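You operate a simulated robot arm through the tools that you are given. There is no shell and no other tool. Be economical: measure what you need, move in short steps, check, and stop when the job is done.

Carry out the task below with a simulated robot arm. There is one attempt and no reset: what you move stays moved.

TASK
Put the 25 mm yellow cap from the joints bench top on top of the blue filter pad there and the 20 mm yellow cap on top of the blue pad.
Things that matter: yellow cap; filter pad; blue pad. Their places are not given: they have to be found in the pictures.

It is judged by the outcome, as a careful person would: the job done as asked, and still so three seconds after it is handed in. It fails if anything else is knocked over, pushed out of place, dropped, spilled or broken.

THE ROBOT
A 6-joint arm with a two-finger parallel gripper, fixed in place. Base frame: the origin is at the foot of the arm, x ahead of it, y to its left, z up; the work surface is at about z = 85. Lengths are in cm, angles in degrees, forces in N, time in s.
With the tool pointing down near the work surface it reaches from about 26 to 68 cm from the base axis. Its first joint turns from -66.0 to 66.0 degrees. Payload 2.9 kg.
Tool frame: the origin (TCP) lies between the finger pads and is the grasp point; the fingertips stand 3 cm ahead of it; z points along the fingers, y is the line along which they close. The gripper opens to 11 cm. The fingers are 2 cm wide and 1 cm thick; the gripper's body (4.8 by 11.2 cm) begins 5.5 cm behind the TCP.
Orientation is that of the tool frame in the base frame, as a unit quaternion [w, x, y, z]. With the fingers straight down and closing along the base's y, the tool's x points along the base's -x, its y along +y and its z along -z.

THE INTERFACE
- The arm moves only by the tool apply_moves. Its argument "moves" is one flat list of numbers, 5 for each row, row after row: the shift along the tool's x, y, z in mm, then the turn about the tool's z in degrees, then the gripper command, from -1 (fully open) to 1 (shut), values between in proportion. In form: [dx, dy, dz, yaw, claw, dx, dy, dz, yaw, claw, ...]. A call has 1 to 20 rows; each row shifts and turns the commanded pose from where the row before left it, along the tool's axes as they then stand. A row lasts 0.2 s, in which the tool goes at most 5 cm and 8.6 degrees; a call with a longer step from one row to the next is refused whole, and so is a gripper value outside its range. A pose out of reach is approached as far as the arm can. The call stops where the force on the tool passes 40 N (or 10 N more than at its start, if that is more) or the arm is blocked; 0.2 s more then pass. The fingers move at their own pace (about 10.8 cm/s each) and stop on an object; they squeeze with about 36 N. The grip force told is the motor's: it shows also when the fingers shut on nothing. Time passes only in rows, and 0.2 s behind the last, so rows that do not move let the fingers close. It gives the time, the measured TCP pose, the force on the tool (base axes), the opening and the grip force at its end, in the units of the frame above (readings bear some noise), and new pictures: "pictures" is both (left out), scene, wrist or none.
- Cameras (640 x 400 px; columns grow to the right, rows downward): "scene" is fixed at [8.88, 44.31, 139.56]; the picture's right is [-0.65, -0.76, 0.00], its down [-0.36, 0.31, -0.88] and it looks along [0.67, -0.57, -0.47] (base axes); focal length 329 px, centre (320, 200). "wrist" rides on the gripper at [-3.6, 0, -5.7] in the tool frame; the picture's right is [0.00, -1.00, 0.00], its down [0.97, 0.00, -0.24] and it looks along [0.24, 0.00, 0.97] (tool axes); focal length 218 px, centre (320, 200).
- probe_pixels(camera, pixels): for up to 12 pixels [column, row] of the newest picture of that camera ("zoom" is the newest enlarged one), the place [x, y, z] in the base frame of the surface seen there, good to about 0.2 cm. No time passes.
- zoom(camera, box): a new picture of the part [left, top, right, bottom] of that camera's present view, enlarged. No time passes.
- hand_in(): hands the job in; it is judged then, once.

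Work in short steps. Measure before you move; look again where a grasp or a placing could have gone wrong, and mend it. You have 60 turns and 120 pictures in all, the two below and enlarged ones among them. Open the gripper and draw the arm clear of the work before you hand the job in, unless the task says otherwise; then end with one line.

The tools are called after "Call:" as name(argument=value, ...) on one line, values as JSON. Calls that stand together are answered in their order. apply_moves: Moves the arm, as the interface text tells. Its arguments: {"type":"object","properties":{"moves":{"type":"array","items":{"type":"number"}},"pictures":{"type":"string","enum":["both","scene","wrist","none"]}},"required":["moves"]} The other tools are called the same way: probe_pixels (camera, pixels) gives the place of the surface under pixels of a picture; zoom (camera, box) takes an enlarged picture of a part of a camera's view; hand_in () hands the job in.

At the start:

```text
t: 0.0
eef_pos: [32.74, -16.02, 106.13]
orientation: [0.0, 0.0, 1.0, 0.0]
force: [-0.5, -0.4, 0.5]
gripper_width: 11.0
finger_force: 0.1
```

scene: 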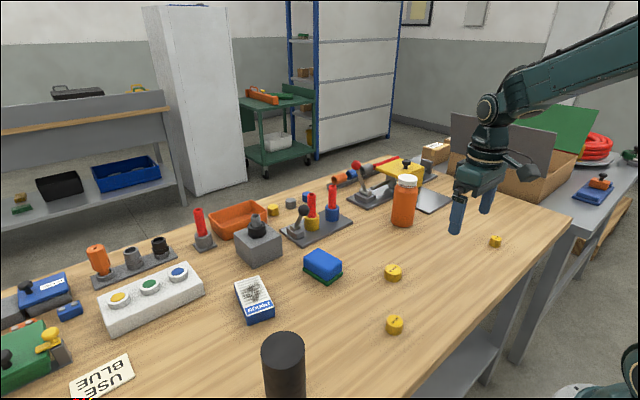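
wrist: 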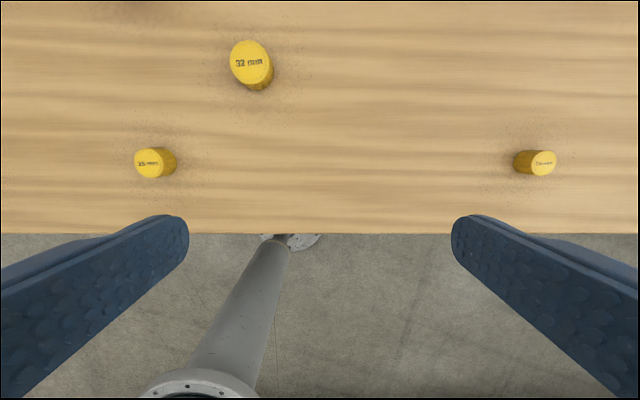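

I see three yellow caps near the bench front and two blue items at (255,300) and (323,265). I zoom in to read the labels.

Call:
zoom(camera="scene", box=[220, 235, 360, 330])

Call:
zoom(camera="scene", box=[0, 240, 220, 400])

Call:
zoom(camera="wrist", box=[110, 20, 590, 230])

Call:
zoom(camera="scene", box=[180, 150, 460, 270])

Call:
probe_pixels(camera="wrist", pixels=[[148, 162], [250, 62], [544, 162], [300, 150]])

```text
4.21 times, centred on (290, 282) of scene
```

zoom: 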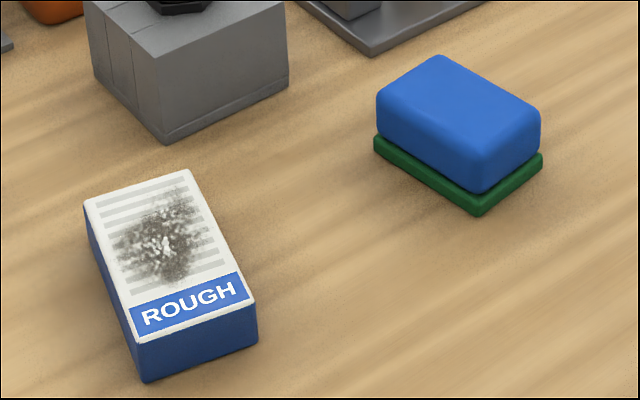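

```text
2.50 times, centred on (110, 320) of scene
```

zoom: 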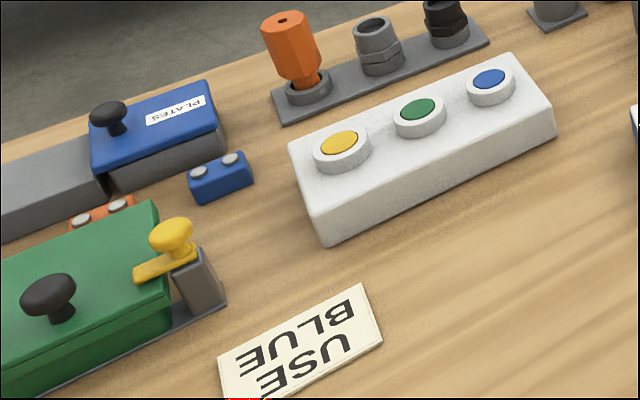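

```text
1.33 times, centred on (350, 125) of wrist
```

zoom: 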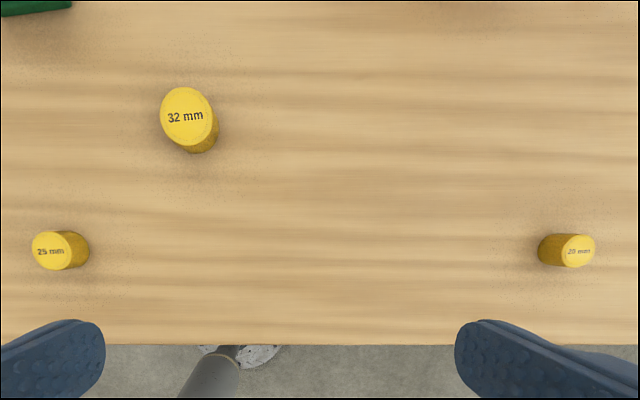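

```text
2.29 times, centred on (320, 210) of scene
```

zoom: 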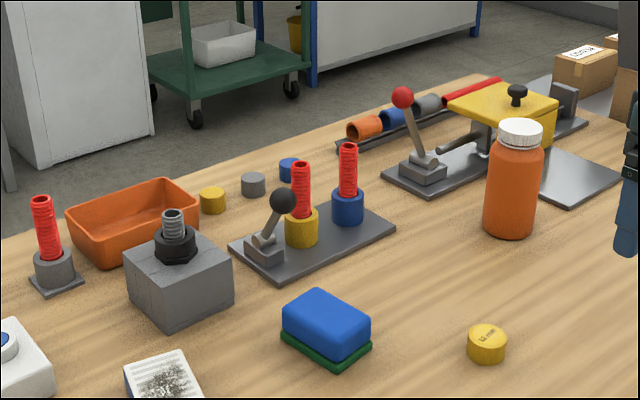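

```text
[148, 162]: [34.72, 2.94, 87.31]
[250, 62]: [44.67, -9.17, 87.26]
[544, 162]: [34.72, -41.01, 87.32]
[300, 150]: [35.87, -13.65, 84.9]
```

The 25 mm cap is at about (34.7, 2.9) and the 20 mm cap at (34.7, -41). I check the rest of the scene for other pad candidates and measure the two blocks.

Call:
zoom(camera="scene", box=[400, 100, 640, 250])

Call:
probe_pixels(camera="scene", pixels=[[240, 281], [262, 274], [273, 301], [251, 309], [253, 290], [316, 250], [303, 258], [325, 277], [338, 264], [320, 262], [283, 345], [593, 187]])

Call:
zoom(camera="scene", box=[220, 260, 440, 400])

```text
2.67 times, centred on (520, 175) of scene
```

zoom: 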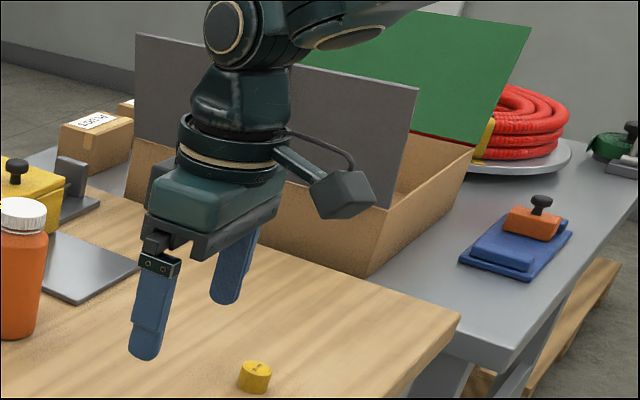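

```text
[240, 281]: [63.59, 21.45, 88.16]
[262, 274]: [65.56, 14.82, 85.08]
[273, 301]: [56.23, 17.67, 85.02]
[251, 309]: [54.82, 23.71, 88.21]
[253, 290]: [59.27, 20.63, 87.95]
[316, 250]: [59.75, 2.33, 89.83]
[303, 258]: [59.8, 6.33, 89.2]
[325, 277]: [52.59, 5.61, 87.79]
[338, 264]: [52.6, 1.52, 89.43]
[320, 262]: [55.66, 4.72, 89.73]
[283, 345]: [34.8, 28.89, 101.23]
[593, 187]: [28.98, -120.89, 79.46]
```

```text
2.86 times, centred on (330, 330) of scene
```

zoom: 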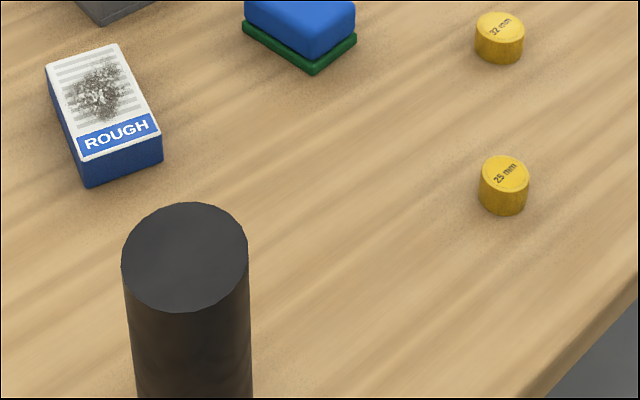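

To tell the two pads apart, I view them from above: raise the arm, then travel towards (50, 12).

Call:
apply_moves(moves=[0, 0, -40, 0, -1, 0, 0, -40, 0, -1, -25, 40, 0, 0, -1, -25, 40, 0, 0, -1, -25, 40, 0, 0, -1, -25, 40, 0, 0, -1, -25, 40, 0, 0, -1, -25, 40, 0, 0, -1, 0, 40, 0, 0, -1])

```text
t: 2.0
eef_pos: [47.67, 11.89, 114.33]
orientation: [0.0, 0.0, 1.0, 0.0]
force: [0.3, 0.0, -1.2]
gripper_width: 10.99
finger_force: 0.1
```

scene: 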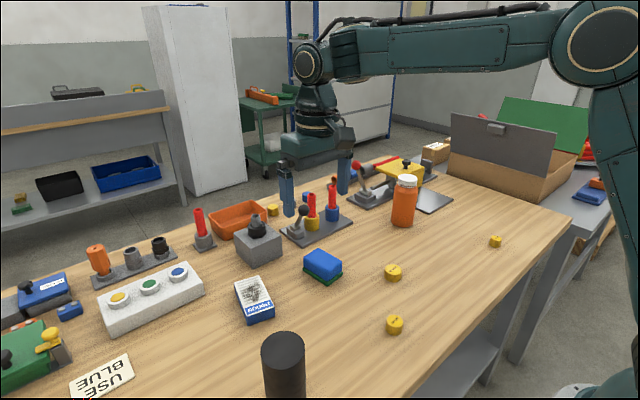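
wrist: 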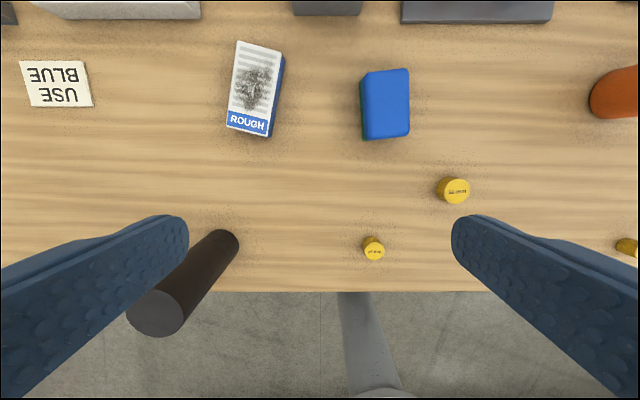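

Call:
zoom(camera="wrist", box=[210, 30, 430, 150])

Call:
probe_pixels(camera="wrist", pixels=[[238, 44], [282, 57], [229, 129], [266, 135], [254, 88], [363, 72], [407, 70], [364, 138], [408, 135], [386, 103], [374, 252], [459, 189]])

```text
2.91 times, centred on (320, 90) of wrist
```

zoom: 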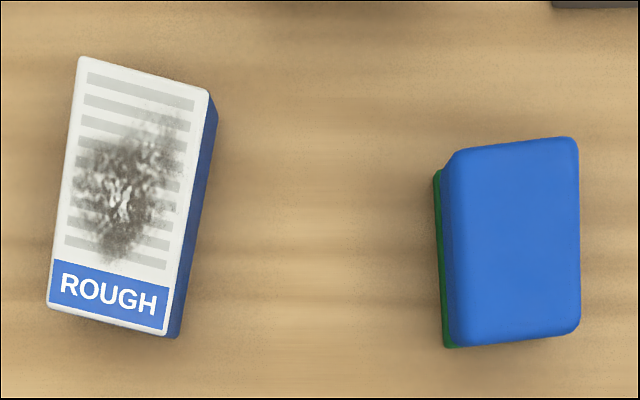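

```text
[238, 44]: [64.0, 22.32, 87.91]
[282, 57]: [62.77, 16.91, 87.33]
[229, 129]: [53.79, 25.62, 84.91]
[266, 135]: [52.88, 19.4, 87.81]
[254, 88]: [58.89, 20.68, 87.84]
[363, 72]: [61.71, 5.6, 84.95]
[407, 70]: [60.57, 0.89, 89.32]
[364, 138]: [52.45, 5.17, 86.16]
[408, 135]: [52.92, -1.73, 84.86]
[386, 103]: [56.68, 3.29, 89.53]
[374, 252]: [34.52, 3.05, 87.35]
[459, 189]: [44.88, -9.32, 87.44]
```

The striped, dirt-stained ROUGH pad with the blue body is the filter pad, centre about (58.8, 20.7), top 87.9. The plain blue block is the blue pad, centre about (56.6, 2.7), top 89.6. Next I hover over the 25 mm cap at (34.6, 3.0).

Call:
apply_moves(moves=[33, -22, 0, 0, -1, 33, -22, 0, 0, -1, 33, -22, 0, 0, -1, 31.7, -22.9, 0, 0, -1, 0, 0, 45, 0, -0.3, 0, 0, 45, 0, -0.3, 0, 0, 45, 0, -0.3, 0, 0, 78, 0, -0.3])

Call:
apply_moves(moves=[33, -22, 0, 0, -1, 33, -22, 0, 0, -1, 33, -22, 0, 0, -1, 31.7, -22.9, 0, 0, -1, 0, 0, 45, 0, -0.3, 0, 0, 45, 0, -0.3, 0, 0, 45, 0, -0.3, 0, 0, 45, 0, -0.3, 0, 0, 33, 0, -0.3, 0, 0, 0, 0, -0.3])

```text
refused: row 8 steps farther than a row can; nothing moved
```

```text
t: 4.2
eef_pos: [34.82, 2.97, 92.78]
orientation: [-0.001, 0.0, 1.0, 0.0]
force: [-0.5, -0.2, -0.1]
gripper_width: 7.12
finger_force: 0.0
```

scene: 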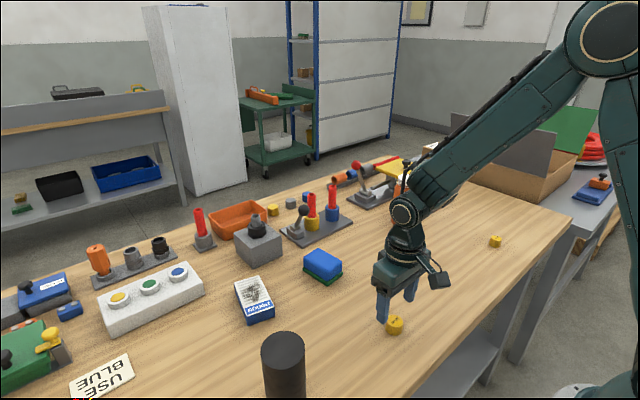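
wrist: 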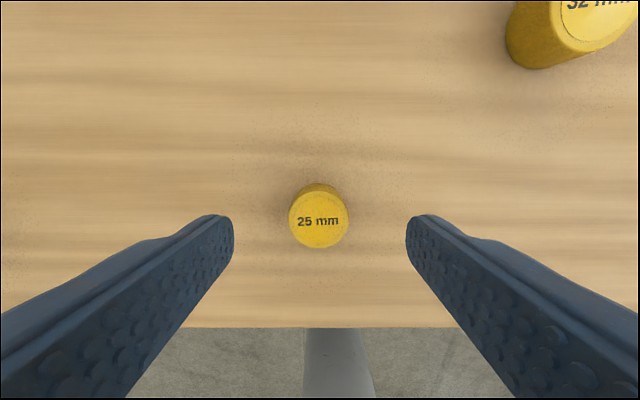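

The cap sits between the fingers, "25 mm" legible at (318,220). I measure its top outline before descending.

Call:
probe_pixels(camera="wrist", pixels=[[319, 195], [319, 219], [319, 244], [293, 219], [345, 219]])

```text
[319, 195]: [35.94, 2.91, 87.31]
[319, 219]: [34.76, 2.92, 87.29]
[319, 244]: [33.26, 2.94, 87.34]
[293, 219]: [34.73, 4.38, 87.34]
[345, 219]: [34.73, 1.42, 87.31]
```

Cap centre is (34.65, 2.92), 3 cm across. I go down to z≈88.4, close, and lift a little.

Call:
apply_moves(moves=[1.5, 0, 22, 0, -0.3, 0, 0, 22, 0, -0.3, 0, 0, 0, 0, -0.3, 0, 0, 0, 0, 1, 0, 0, 0, 0, 1, 0, 0, 0, 0, 1, 0, 0, 0, 0, 1, 0, 0, -20, 0, 1, 0, 0, -40, 0, 1])

```text
t: 6.2
eef_pos: [34.56, 2.81, 94.73]
orientation: [0.0, 0.001, 1.0, 0.0]
force: [0.1, 0.0, 0.6]
gripper_width: 2.27
finger_force: 36.1
```

scene: 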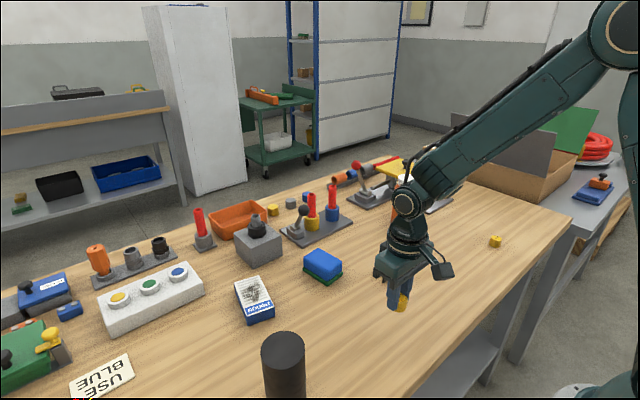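
wrist: 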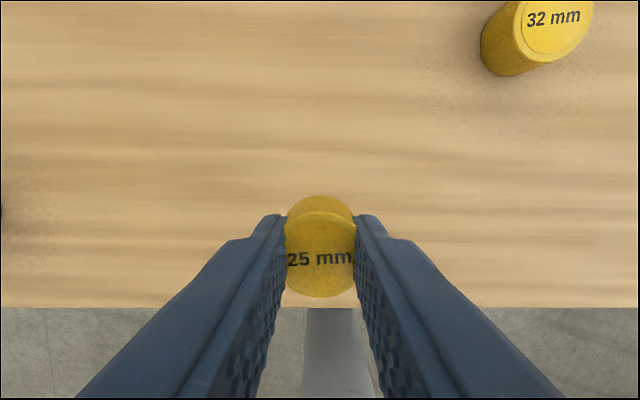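

The width of 2.27 is less than 3 cm, and the cap looks shifted or tilted, so I take a closer look.

Call:
zoom(camera="scene", box=[360, 230, 460, 330])

Call:
zoom(camera="wrist", box=[240, 170, 400, 320])

Call:
probe_pixels(camera="wrist", pixels=[[319, 198], [319, 208], [319, 218], [319, 240], [319, 258], [319, 275], [319, 292], [283, 222], [355, 222]])

```text
4.00 times, centred on (410, 280) of scene
```

zoom: 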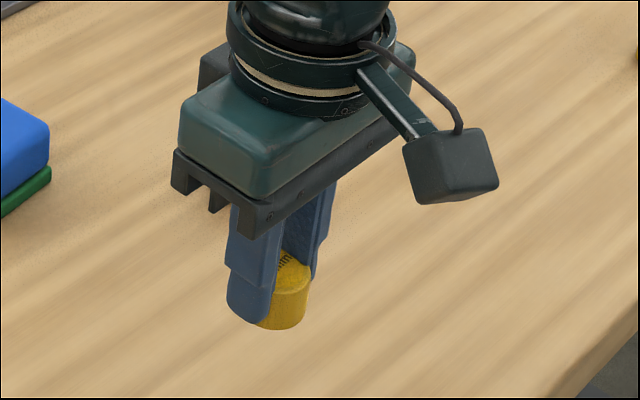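

```text
2.67 times, centred on (320, 245) of wrist
```

zoom: 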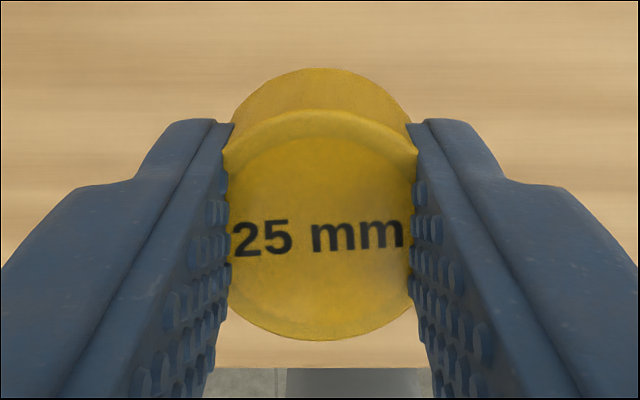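

```text
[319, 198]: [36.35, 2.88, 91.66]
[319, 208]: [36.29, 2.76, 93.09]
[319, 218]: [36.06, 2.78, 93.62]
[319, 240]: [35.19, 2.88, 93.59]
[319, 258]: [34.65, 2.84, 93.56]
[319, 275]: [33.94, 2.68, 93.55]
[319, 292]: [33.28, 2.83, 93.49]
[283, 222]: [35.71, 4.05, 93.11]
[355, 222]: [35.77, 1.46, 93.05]
```

The cap is soft and slightly squeezed but upright, its top 1.2 cm and bottom about 3.5 cm below the TCP. I carry it to above the filter pad centre (58.7, 20.65).

Call:
apply_moves(moves=[0, 0, -40, 0, 1, -30.2, 22.3, 0, 0, 1, -30.2, 22.3, 0, 0, 1, -30.2, 22.3, 0, 0, 1, -30.2, 22.3, 0, 0, 1, -30.2, 22.3, 0, 0, 1, -30.2, 22.3, 0, 0, 1, -30.2, 22.3, 0, 0, 1, -30, 22.3, 0, 0, 1, 0, 0, 25, 0, 1, 0, 0, 25, 0, 1, 0, 0, 0, 0, 1])

```text
t: 8.8
eef_pos: [58.81, 20.76, 93.62]
orientation: [0.0, -0.001, 1.0, 0.0]
force: [0.6, 0.3, -0.6]
gripper_width: 2.89
finger_force: 36.2
```

scene: 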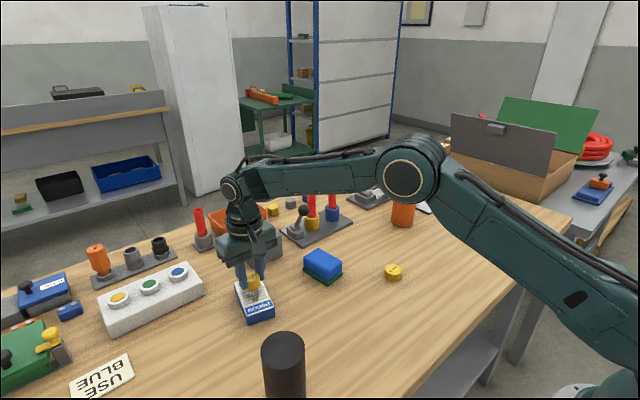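
wrist: 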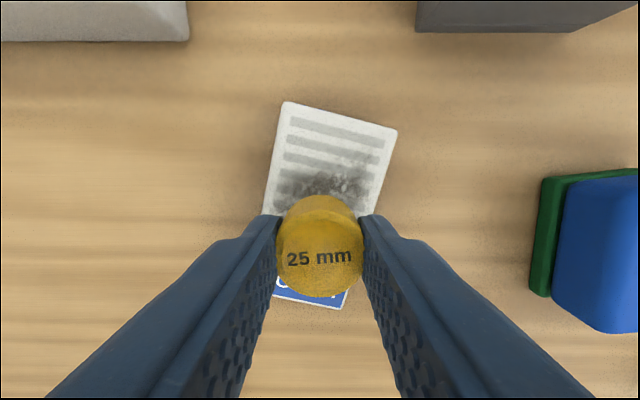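

The width has relaxed to 2.89, so I check where the cap now sits and zoom in from the side.

Call:
probe_pixels(camera="wrist", pixels=[[319, 200], [319, 225], [319, 245], [319, 270], [319, 292], [285, 112], [395, 130], [276, 296], [345, 306]])

Call:
zoom(camera="scene", box=[205, 240, 305, 330])

```text
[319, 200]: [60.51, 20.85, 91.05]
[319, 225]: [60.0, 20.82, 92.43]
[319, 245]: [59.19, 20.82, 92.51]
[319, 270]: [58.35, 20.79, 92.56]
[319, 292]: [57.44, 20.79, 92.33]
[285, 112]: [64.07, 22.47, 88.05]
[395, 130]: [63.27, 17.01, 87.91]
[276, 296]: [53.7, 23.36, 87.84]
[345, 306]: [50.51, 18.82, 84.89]
```

```text
4.44 times, centred on (255, 285) of scene
```

zoom: 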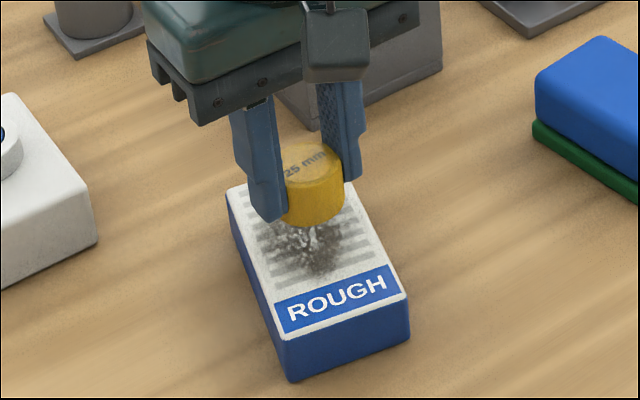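

The cap is still held upright, with its bottom about 2.2 cm above the pad. I lower it gently.

Call:
apply_moves(moves=[0, 0, 10, 0, 1, 0, 0, 8, 0, 1, 0, 0, 3, 0, 1, 0, 0, 0, 0, 1], pictures="wrist")

Call:
zoom(camera="scene", box=[205, 240, 305, 330])

```text
t: 9.8
eef_pos: [58.77, 20.66, 91.45]
orientation: [-0.001, 0.0, 1.0, 0.001]
force: [-0.4, 0.6, -0.6]
gripper_width: 2.88
finger_force: 36.3
```

wrist: 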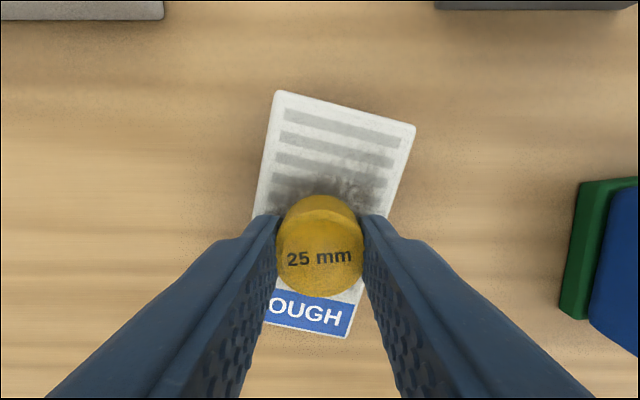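

```text
4.44 times, centred on (255, 285) of scene
```

zoom: 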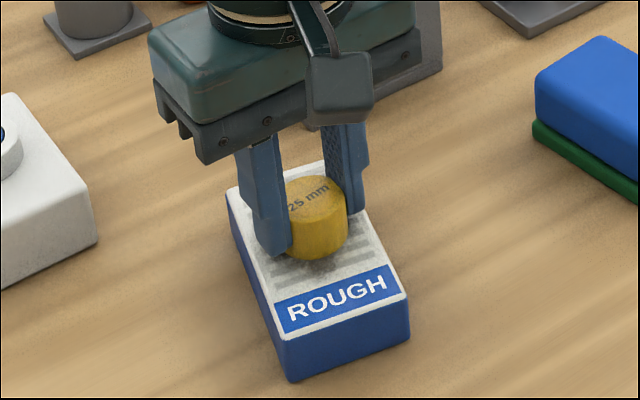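

No contact force yet, so it is just above the pad. I go 1.5 mm lower, open, and rise.

Call:
apply_moves(moves=[0, 0, 1.5, 0, 1, 0, 0, 0, 0, 1], pictures="none")

```text
t: 10.4
eef_pos: [58.7, 20.8, 91.38]
orientation: [0.001, 0.0, 1.0, 0.0]
force: [-0.2, -0.8, 5.3]
gripper_width: 2.87
finger_force: 36.2
```

Force is now 5.3 N, so the cap touches the pad. I release and rise.

Call:
apply_moves(moves=[0, 0, 0, 0, 0.2, 0, 0, 0, 0, 0.0, 0, 0, 0, 0, -0.3, 0, 0, 0, 0, -0.3, 0, 0, -20, 0, -0.3, 0, 0, -40, 0, -0.3, 0, 0, -40, 0, -0.3])

Call:
zoom(camera="scene", box=[205, 240, 305, 330])

```text
t: 12.0
eef_pos: [58.6, 20.92, 101.54]
orientation: [0.0, 0.0, 1.0, 0.0]
force: [0.2, -0.3, -0.1]
gripper_width: 7.16
finger_force: 0.1
```

scene: 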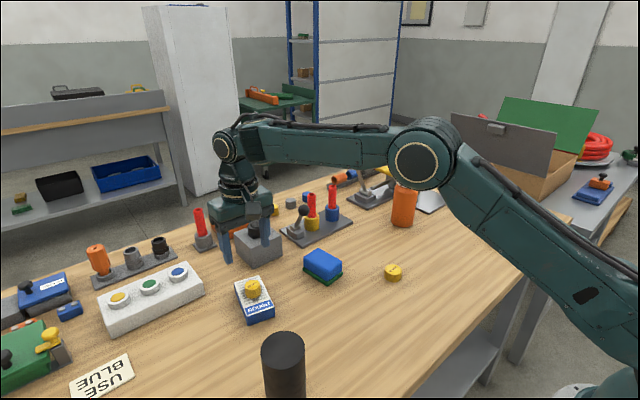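
wrist: 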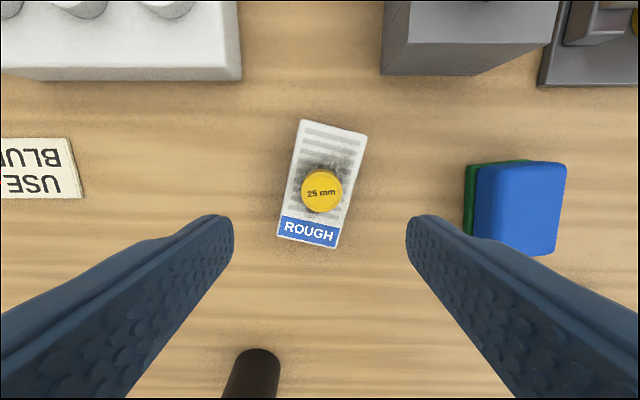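

```text
4.44 times, centred on (255, 285) of scene
```

zoom: 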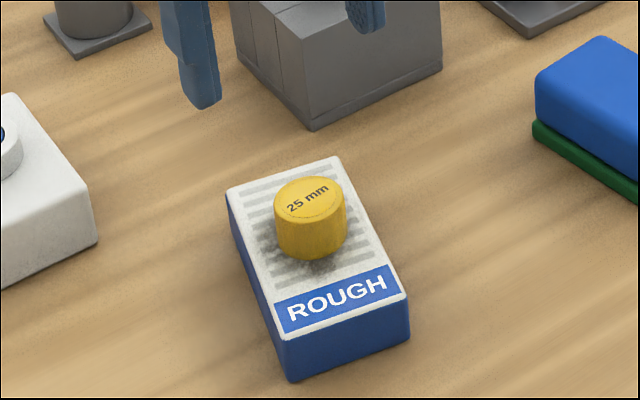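

The 25 mm cap stands well on the filter pad. I now travel to the 20 mm cap at (34.7, -41), keeping high and close in to clear the bottle.

Call:
apply_moves(moves=[0, 0, -40, 0, -0.3, 0, 0, -40, 0, -0.3, 28.25, -32.4, 0, 0, -0.3, 28.25, -32.4, 0, 0, -0.3, 28.25, -32.4, 0, 0, -0.3, 28.25, -32.4, 0, 0, -0.3, 28.25, -32.4, 0, 0, -0.3, 28.25, -32.4, 0, 0, -0.3, 28.25, -32.4, 0, 0, -0.3, 28.25, -32.4, 0, 0, -0.3, 1.25, -45, 0, 0, -0.3, 1.25, -45, 0, 0, -0.3, 1.25, -45, 0, 0, -0.3, 1.25, -45, 0, 0, -0.3, 1.25, -45, 0, 0, -0.3, 1.25, -45, 0, 0, -0.3, 1.25, -45, 0, 0, -0.3, 1.25, -45, 0, 0, -0.3, 0, 0, 30, 0, -0.3, 0, 0, 0, 0, -0.3])

```text
t: 16.2
eef_pos: [35.22, -41.39, 106.24]
orientation: [0.0, 0.0, 1.0, 0.0]
force: [0.4, 0.5, 0.7]
gripper_width: 7.15
finger_force: 0.1
```

scene: 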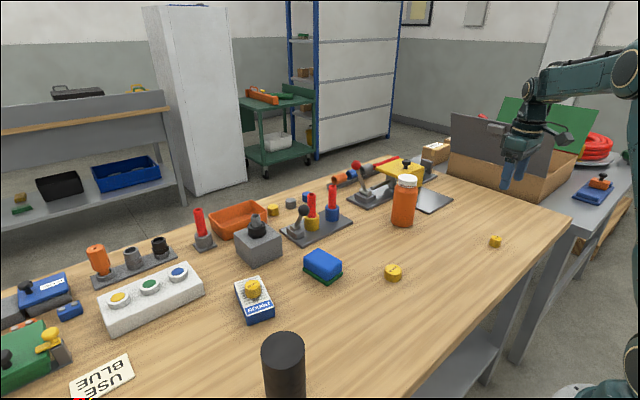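
wrist: 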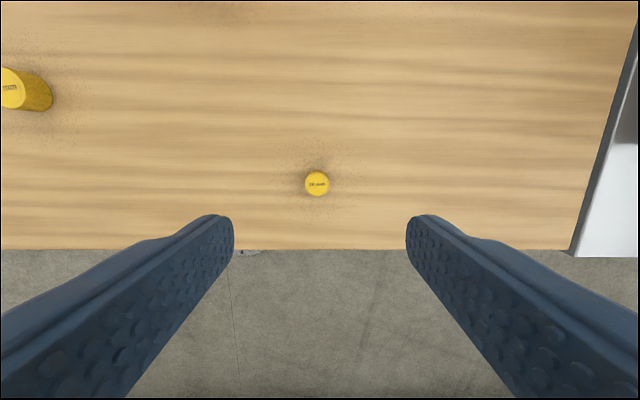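

The cap is centred at (317,184); I measure it.

Call:
probe_pixels(camera="wrist", pixels=[[317, 184], [308, 184], [326, 184], [317, 176], [317, 193]])

Call:
zoom(camera="wrist", box=[285, 160, 350, 210])

```text
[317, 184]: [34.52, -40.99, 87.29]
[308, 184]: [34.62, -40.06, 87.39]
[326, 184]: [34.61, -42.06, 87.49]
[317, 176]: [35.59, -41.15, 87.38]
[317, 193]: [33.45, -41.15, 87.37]
```

```text
8.00 times, centred on (318, 185) of wrist
```

zoom: 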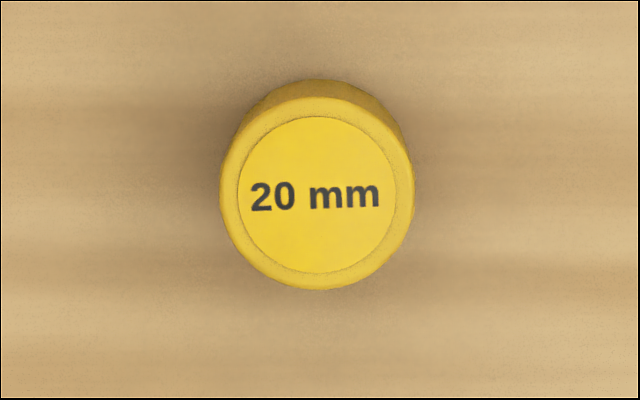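

It reads 20 mm, centre (34.55, -41.08). I descend to z≈88.4 and grip.

Call:
apply_moves(moves=[6, 3, 40, 0, -0.3, 0, 0, 40, 0, -0.3, 0, 0, 40, 0, -0.3, 0, 0, 40, 0, -0.3, 0, 0, 18, 0, -0.3, 0, 0, 0, 0, -0.3, 0, 0, 0, 0, -0.3])

```text
t: 17.8
eef_pos: [34.46, -40.81, 88.4]
orientation: [0.001, 0.0, 1.0, 0.0]
force: [0.0, 0.0, -0.5]
gripper_width: 7.15
finger_force: 0.0
```

scene: 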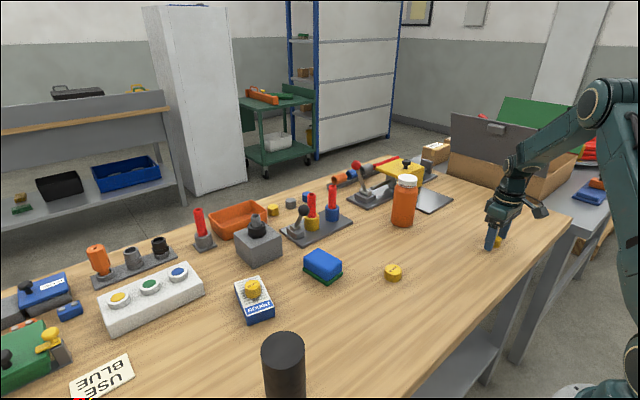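
wrist: 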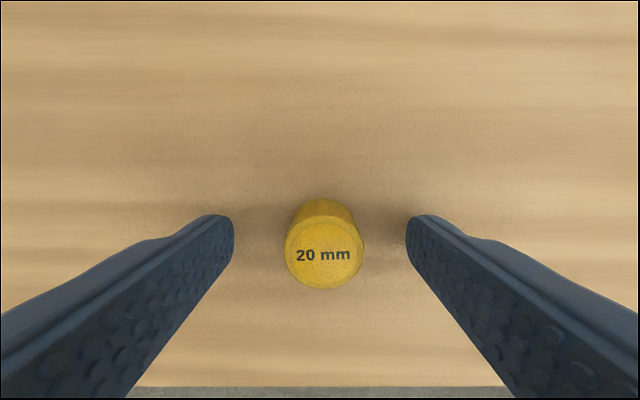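

The cap is between the fingers; I close and lift.

Call:
apply_moves(moves=[0, -2, 0, 0, -0.3, 0, 0, 0, 0, 1, 0, 0, 0, 0, 1, 0, 0, 0, 0, 1, 0, 0, 0, 0, 1, 0, 0, -10, 0, 1, 0, 0, -20, 0, 1, 0, 0, -30, 0, 1, 0, 0, 0, 0, 1])

```text
t: 19.8
eef_pos: [34.66, -40.91, 94.53]
orientation: [0.0, 0.0, 1.0, 0.0]
force: [-0.8, 0.0, 0.3]
gripper_width: 2.18
finger_force: 36.0
```

scene: 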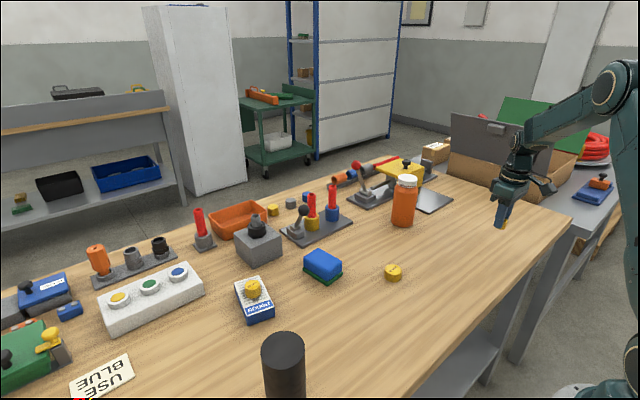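
wrist: 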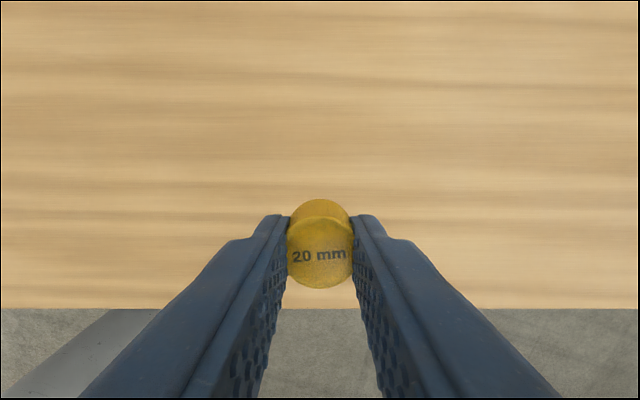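

Held upright. I raise it, go back along y near the bench edge, then out over the blue pad at (56.5, 2.7).

Call:
apply_moves(moves=[0, 0, -40, 0, 1, 0, 0, -40, 0, 1, 0, 0, -40, 0, 1, 0, 42.2, 0, 0, 1, 0, 42.2, 0, 0, 1, 0, 42.2, 0, 0, 1, 0, 42.2, 0, 0, 1, 0, 42.2, 0, 0, 1, 0, 42.2, 0, 0, 1, 0, 42.2, 0, 0, 1, 0, 42.2, 0, 0, 1, 0, 42.2, 0, 0, 1, -36.4, 9.4, 0, 0, 1, -36.4, 9.4, 0, 0, 1, -36.4, 9.4, 0, 0, 1, -36.4, 9.4, 0, 0, 1, -36.4, 9.4, 0, 0, 1, -36.4, 9.4, 0, 0, 1, 0, 0, 40, 0, 1, 0, 0, 30, 0, 1])

```text
t: 24.0
eef_pos: [56.44, 2.69, 99.42]
orientation: [0.0, 0.0, 1.0, 0.0]
force: [0.9, 0.5, -0.1]
gripper_width: 2.19
finger_force: 36.3
```

scene: 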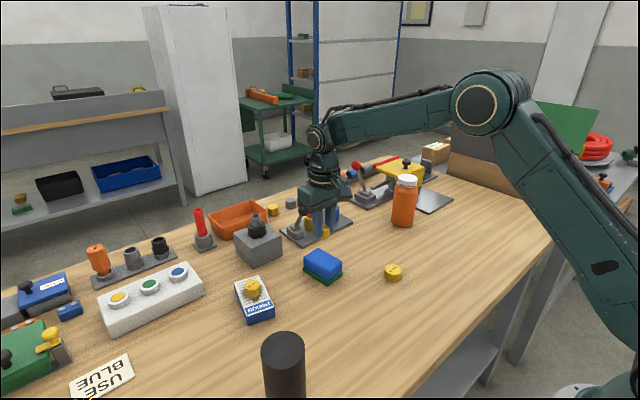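
wrist: 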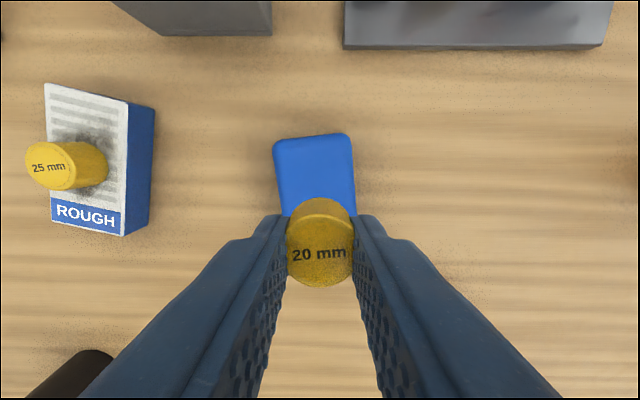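

I probe the cap and pad top, then come down most of the way.

Call:
probe_pixels(camera="wrist", pixels=[[283, 145], [343, 139], [283, 200], [350, 200], [315, 170], [319, 225], [319, 250], [319, 275], [319, 205]])

Call:
apply_moves(moves=[0, 0, 30, 0, 1, 0, 0, 17, 0, 1, 0, 0, 0, 0, 1])

Call:
zoom(camera="scene", box=[280, 210, 370, 290])

```text
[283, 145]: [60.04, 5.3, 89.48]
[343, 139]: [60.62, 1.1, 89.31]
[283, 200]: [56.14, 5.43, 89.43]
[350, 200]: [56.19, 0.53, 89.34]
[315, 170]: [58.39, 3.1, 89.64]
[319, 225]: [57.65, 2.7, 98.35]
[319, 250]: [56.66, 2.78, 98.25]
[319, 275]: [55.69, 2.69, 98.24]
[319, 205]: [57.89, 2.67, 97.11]
```

```text
t: 24.8
eef_pos: [56.48, 2.69, 94.75]
orientation: [0.0, 0.0, 1.0, 0.001]
force: [-0.4, -0.1, -0.1]
gripper_width: 2.18
finger_force: 35.8
```

scene: 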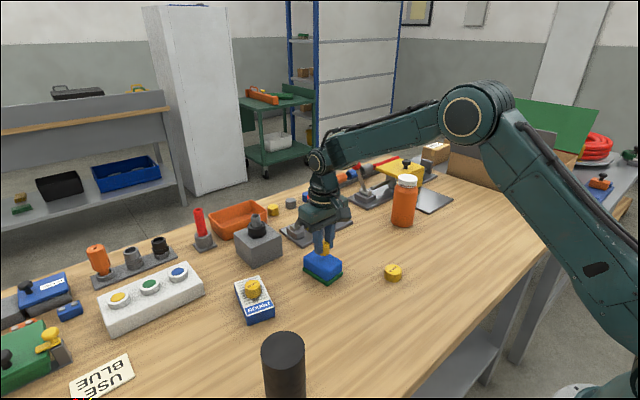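
wrist: 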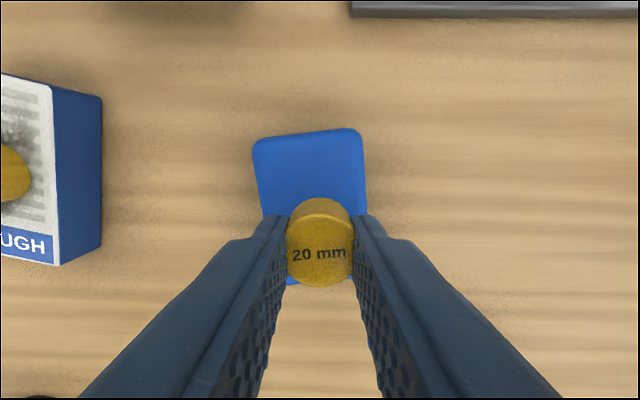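

```text
5.00 times, centred on (325, 250) of scene
```

zoom: 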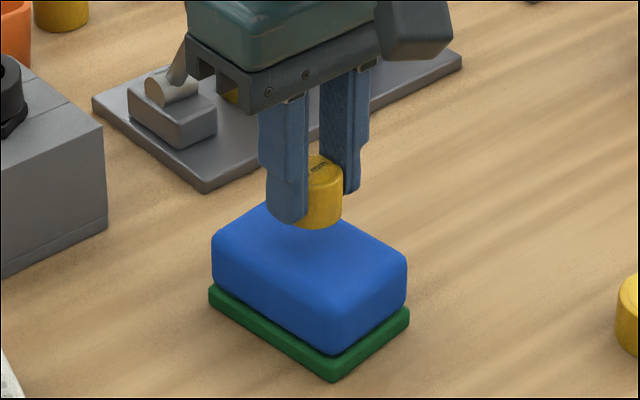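

Still about 1.6 cm above the pad. I lower 14 mm and nudge 2 mm in +y and +x to centre.

Call:
apply_moves(moves=[-2, 2, 8, 0, 1, 0, 0, 6, 0, 1, 0, 0, 1, 0, 1, 0, 0, 0, 0, 1], pictures="none")

Call:
zoom(camera="scene", box=[280, 210, 370, 290])

```text
t: 25.8
eef_pos: [56.54, 2.96, 93.33]
orientation: [0.0, 0.0, 1.0, 0.0]
force: [0.5, -0.2, 0.0]
gripper_width: 2.21
finger_force: 36.0
```

```text
5.00 times, centred on (325, 250) of scene
```

zoom: 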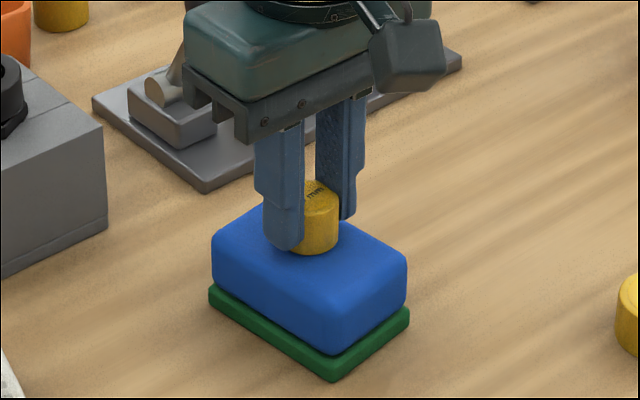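

No contact yet; I go down 1.5 mm more.

Call:
apply_moves(moves=[0, 0, 1.5, 0, 1, 0, 0, 0, 0, 1], pictures="none")

```text
t: 26.4
eef_pos: [56.55, 2.85, 93.07]
orientation: [0.0, 0.0, 1.0, 0.0]
force: [0.0, 0.4, -0.6]
gripper_width: 2.19
finger_force: 35.9
```

Call:
apply_moves(moves=[0, 0, 1, 0, 1, 0, 0, 0, 0, 1], pictures="none")

```text
t: 27.0
eef_pos: [56.67, 2.81, 93.09]
orientation: [0.001, 0.001, 1.0, 0.0]
force: [-0.6, -0.7, 5.0]
gripper_width: 2.2
finger_force: 35.7
```

A force of 5 N shows contact. I release gently and rise.

Call:
apply_moves(moves=[0, 0, 0, 0, 0.4, 0, 0, 0, 0, 0.2, 0, 0, 0, 0, -0.2, 0, 0, 0, 0, -0.2, 0, 0, -20, 0, -0.2, 0, 0, -40, 0, -0.2, 0, 0, -40, 0, -0.2, 0, 0, -40, 0, -0.2, 35, -5, 0, 0, -0.2, 35, -5, 0, 0, -0.2, 35, -5, 0, 0, -0.5, 35, -5, 0, 0, -1, 0, 0, 0, 0, -1])

Call:
zoom(camera="scene", box=[220, 220, 380, 330])

```text
t: 29.8
eef_pos: [42.52, 0.81, 106.74]
orientation: [0.0, 0.0, 1.0, 0.0]
force: [0.7, 0.1, 0.3]
gripper_width: 10.98
finger_force: 0.1
```

scene: 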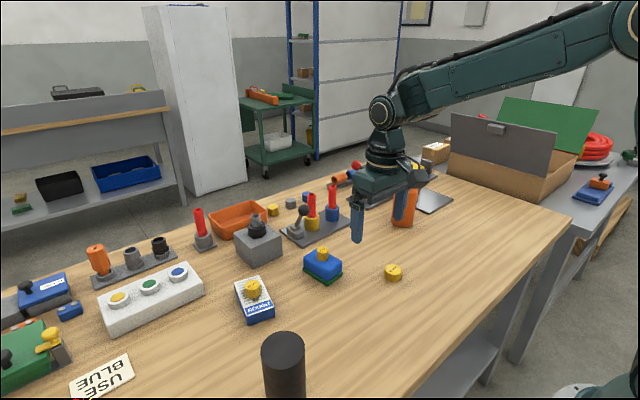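
wrist: 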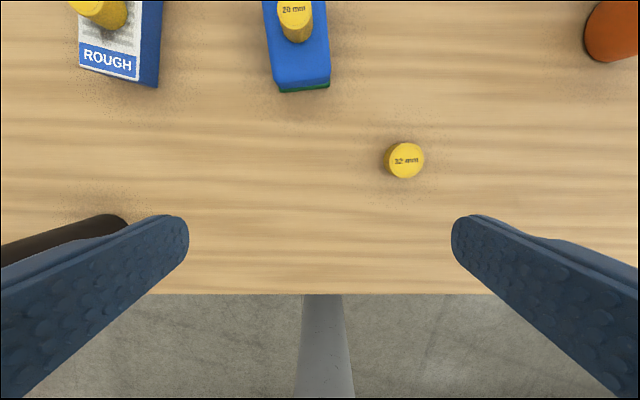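

```text
3.64 times, centred on (300, 275) of scene
```

zoom: 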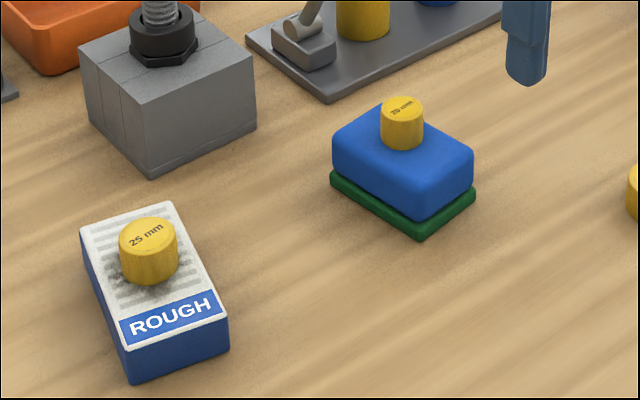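

Both caps stand upright on their pads, and the arm is clear with the gripper open. I hand the job in.

Call:
hand_in()

```text
The job is handed in.
```

The 25 mm yellow cap is on the filter pad and the 20 mm yellow cap is on the blue pad; nothing else looked moved, but neither pad was labelled by name: I took the striped ROUGH block as the filter pad and the plain blue block on a green base as the blue pad.
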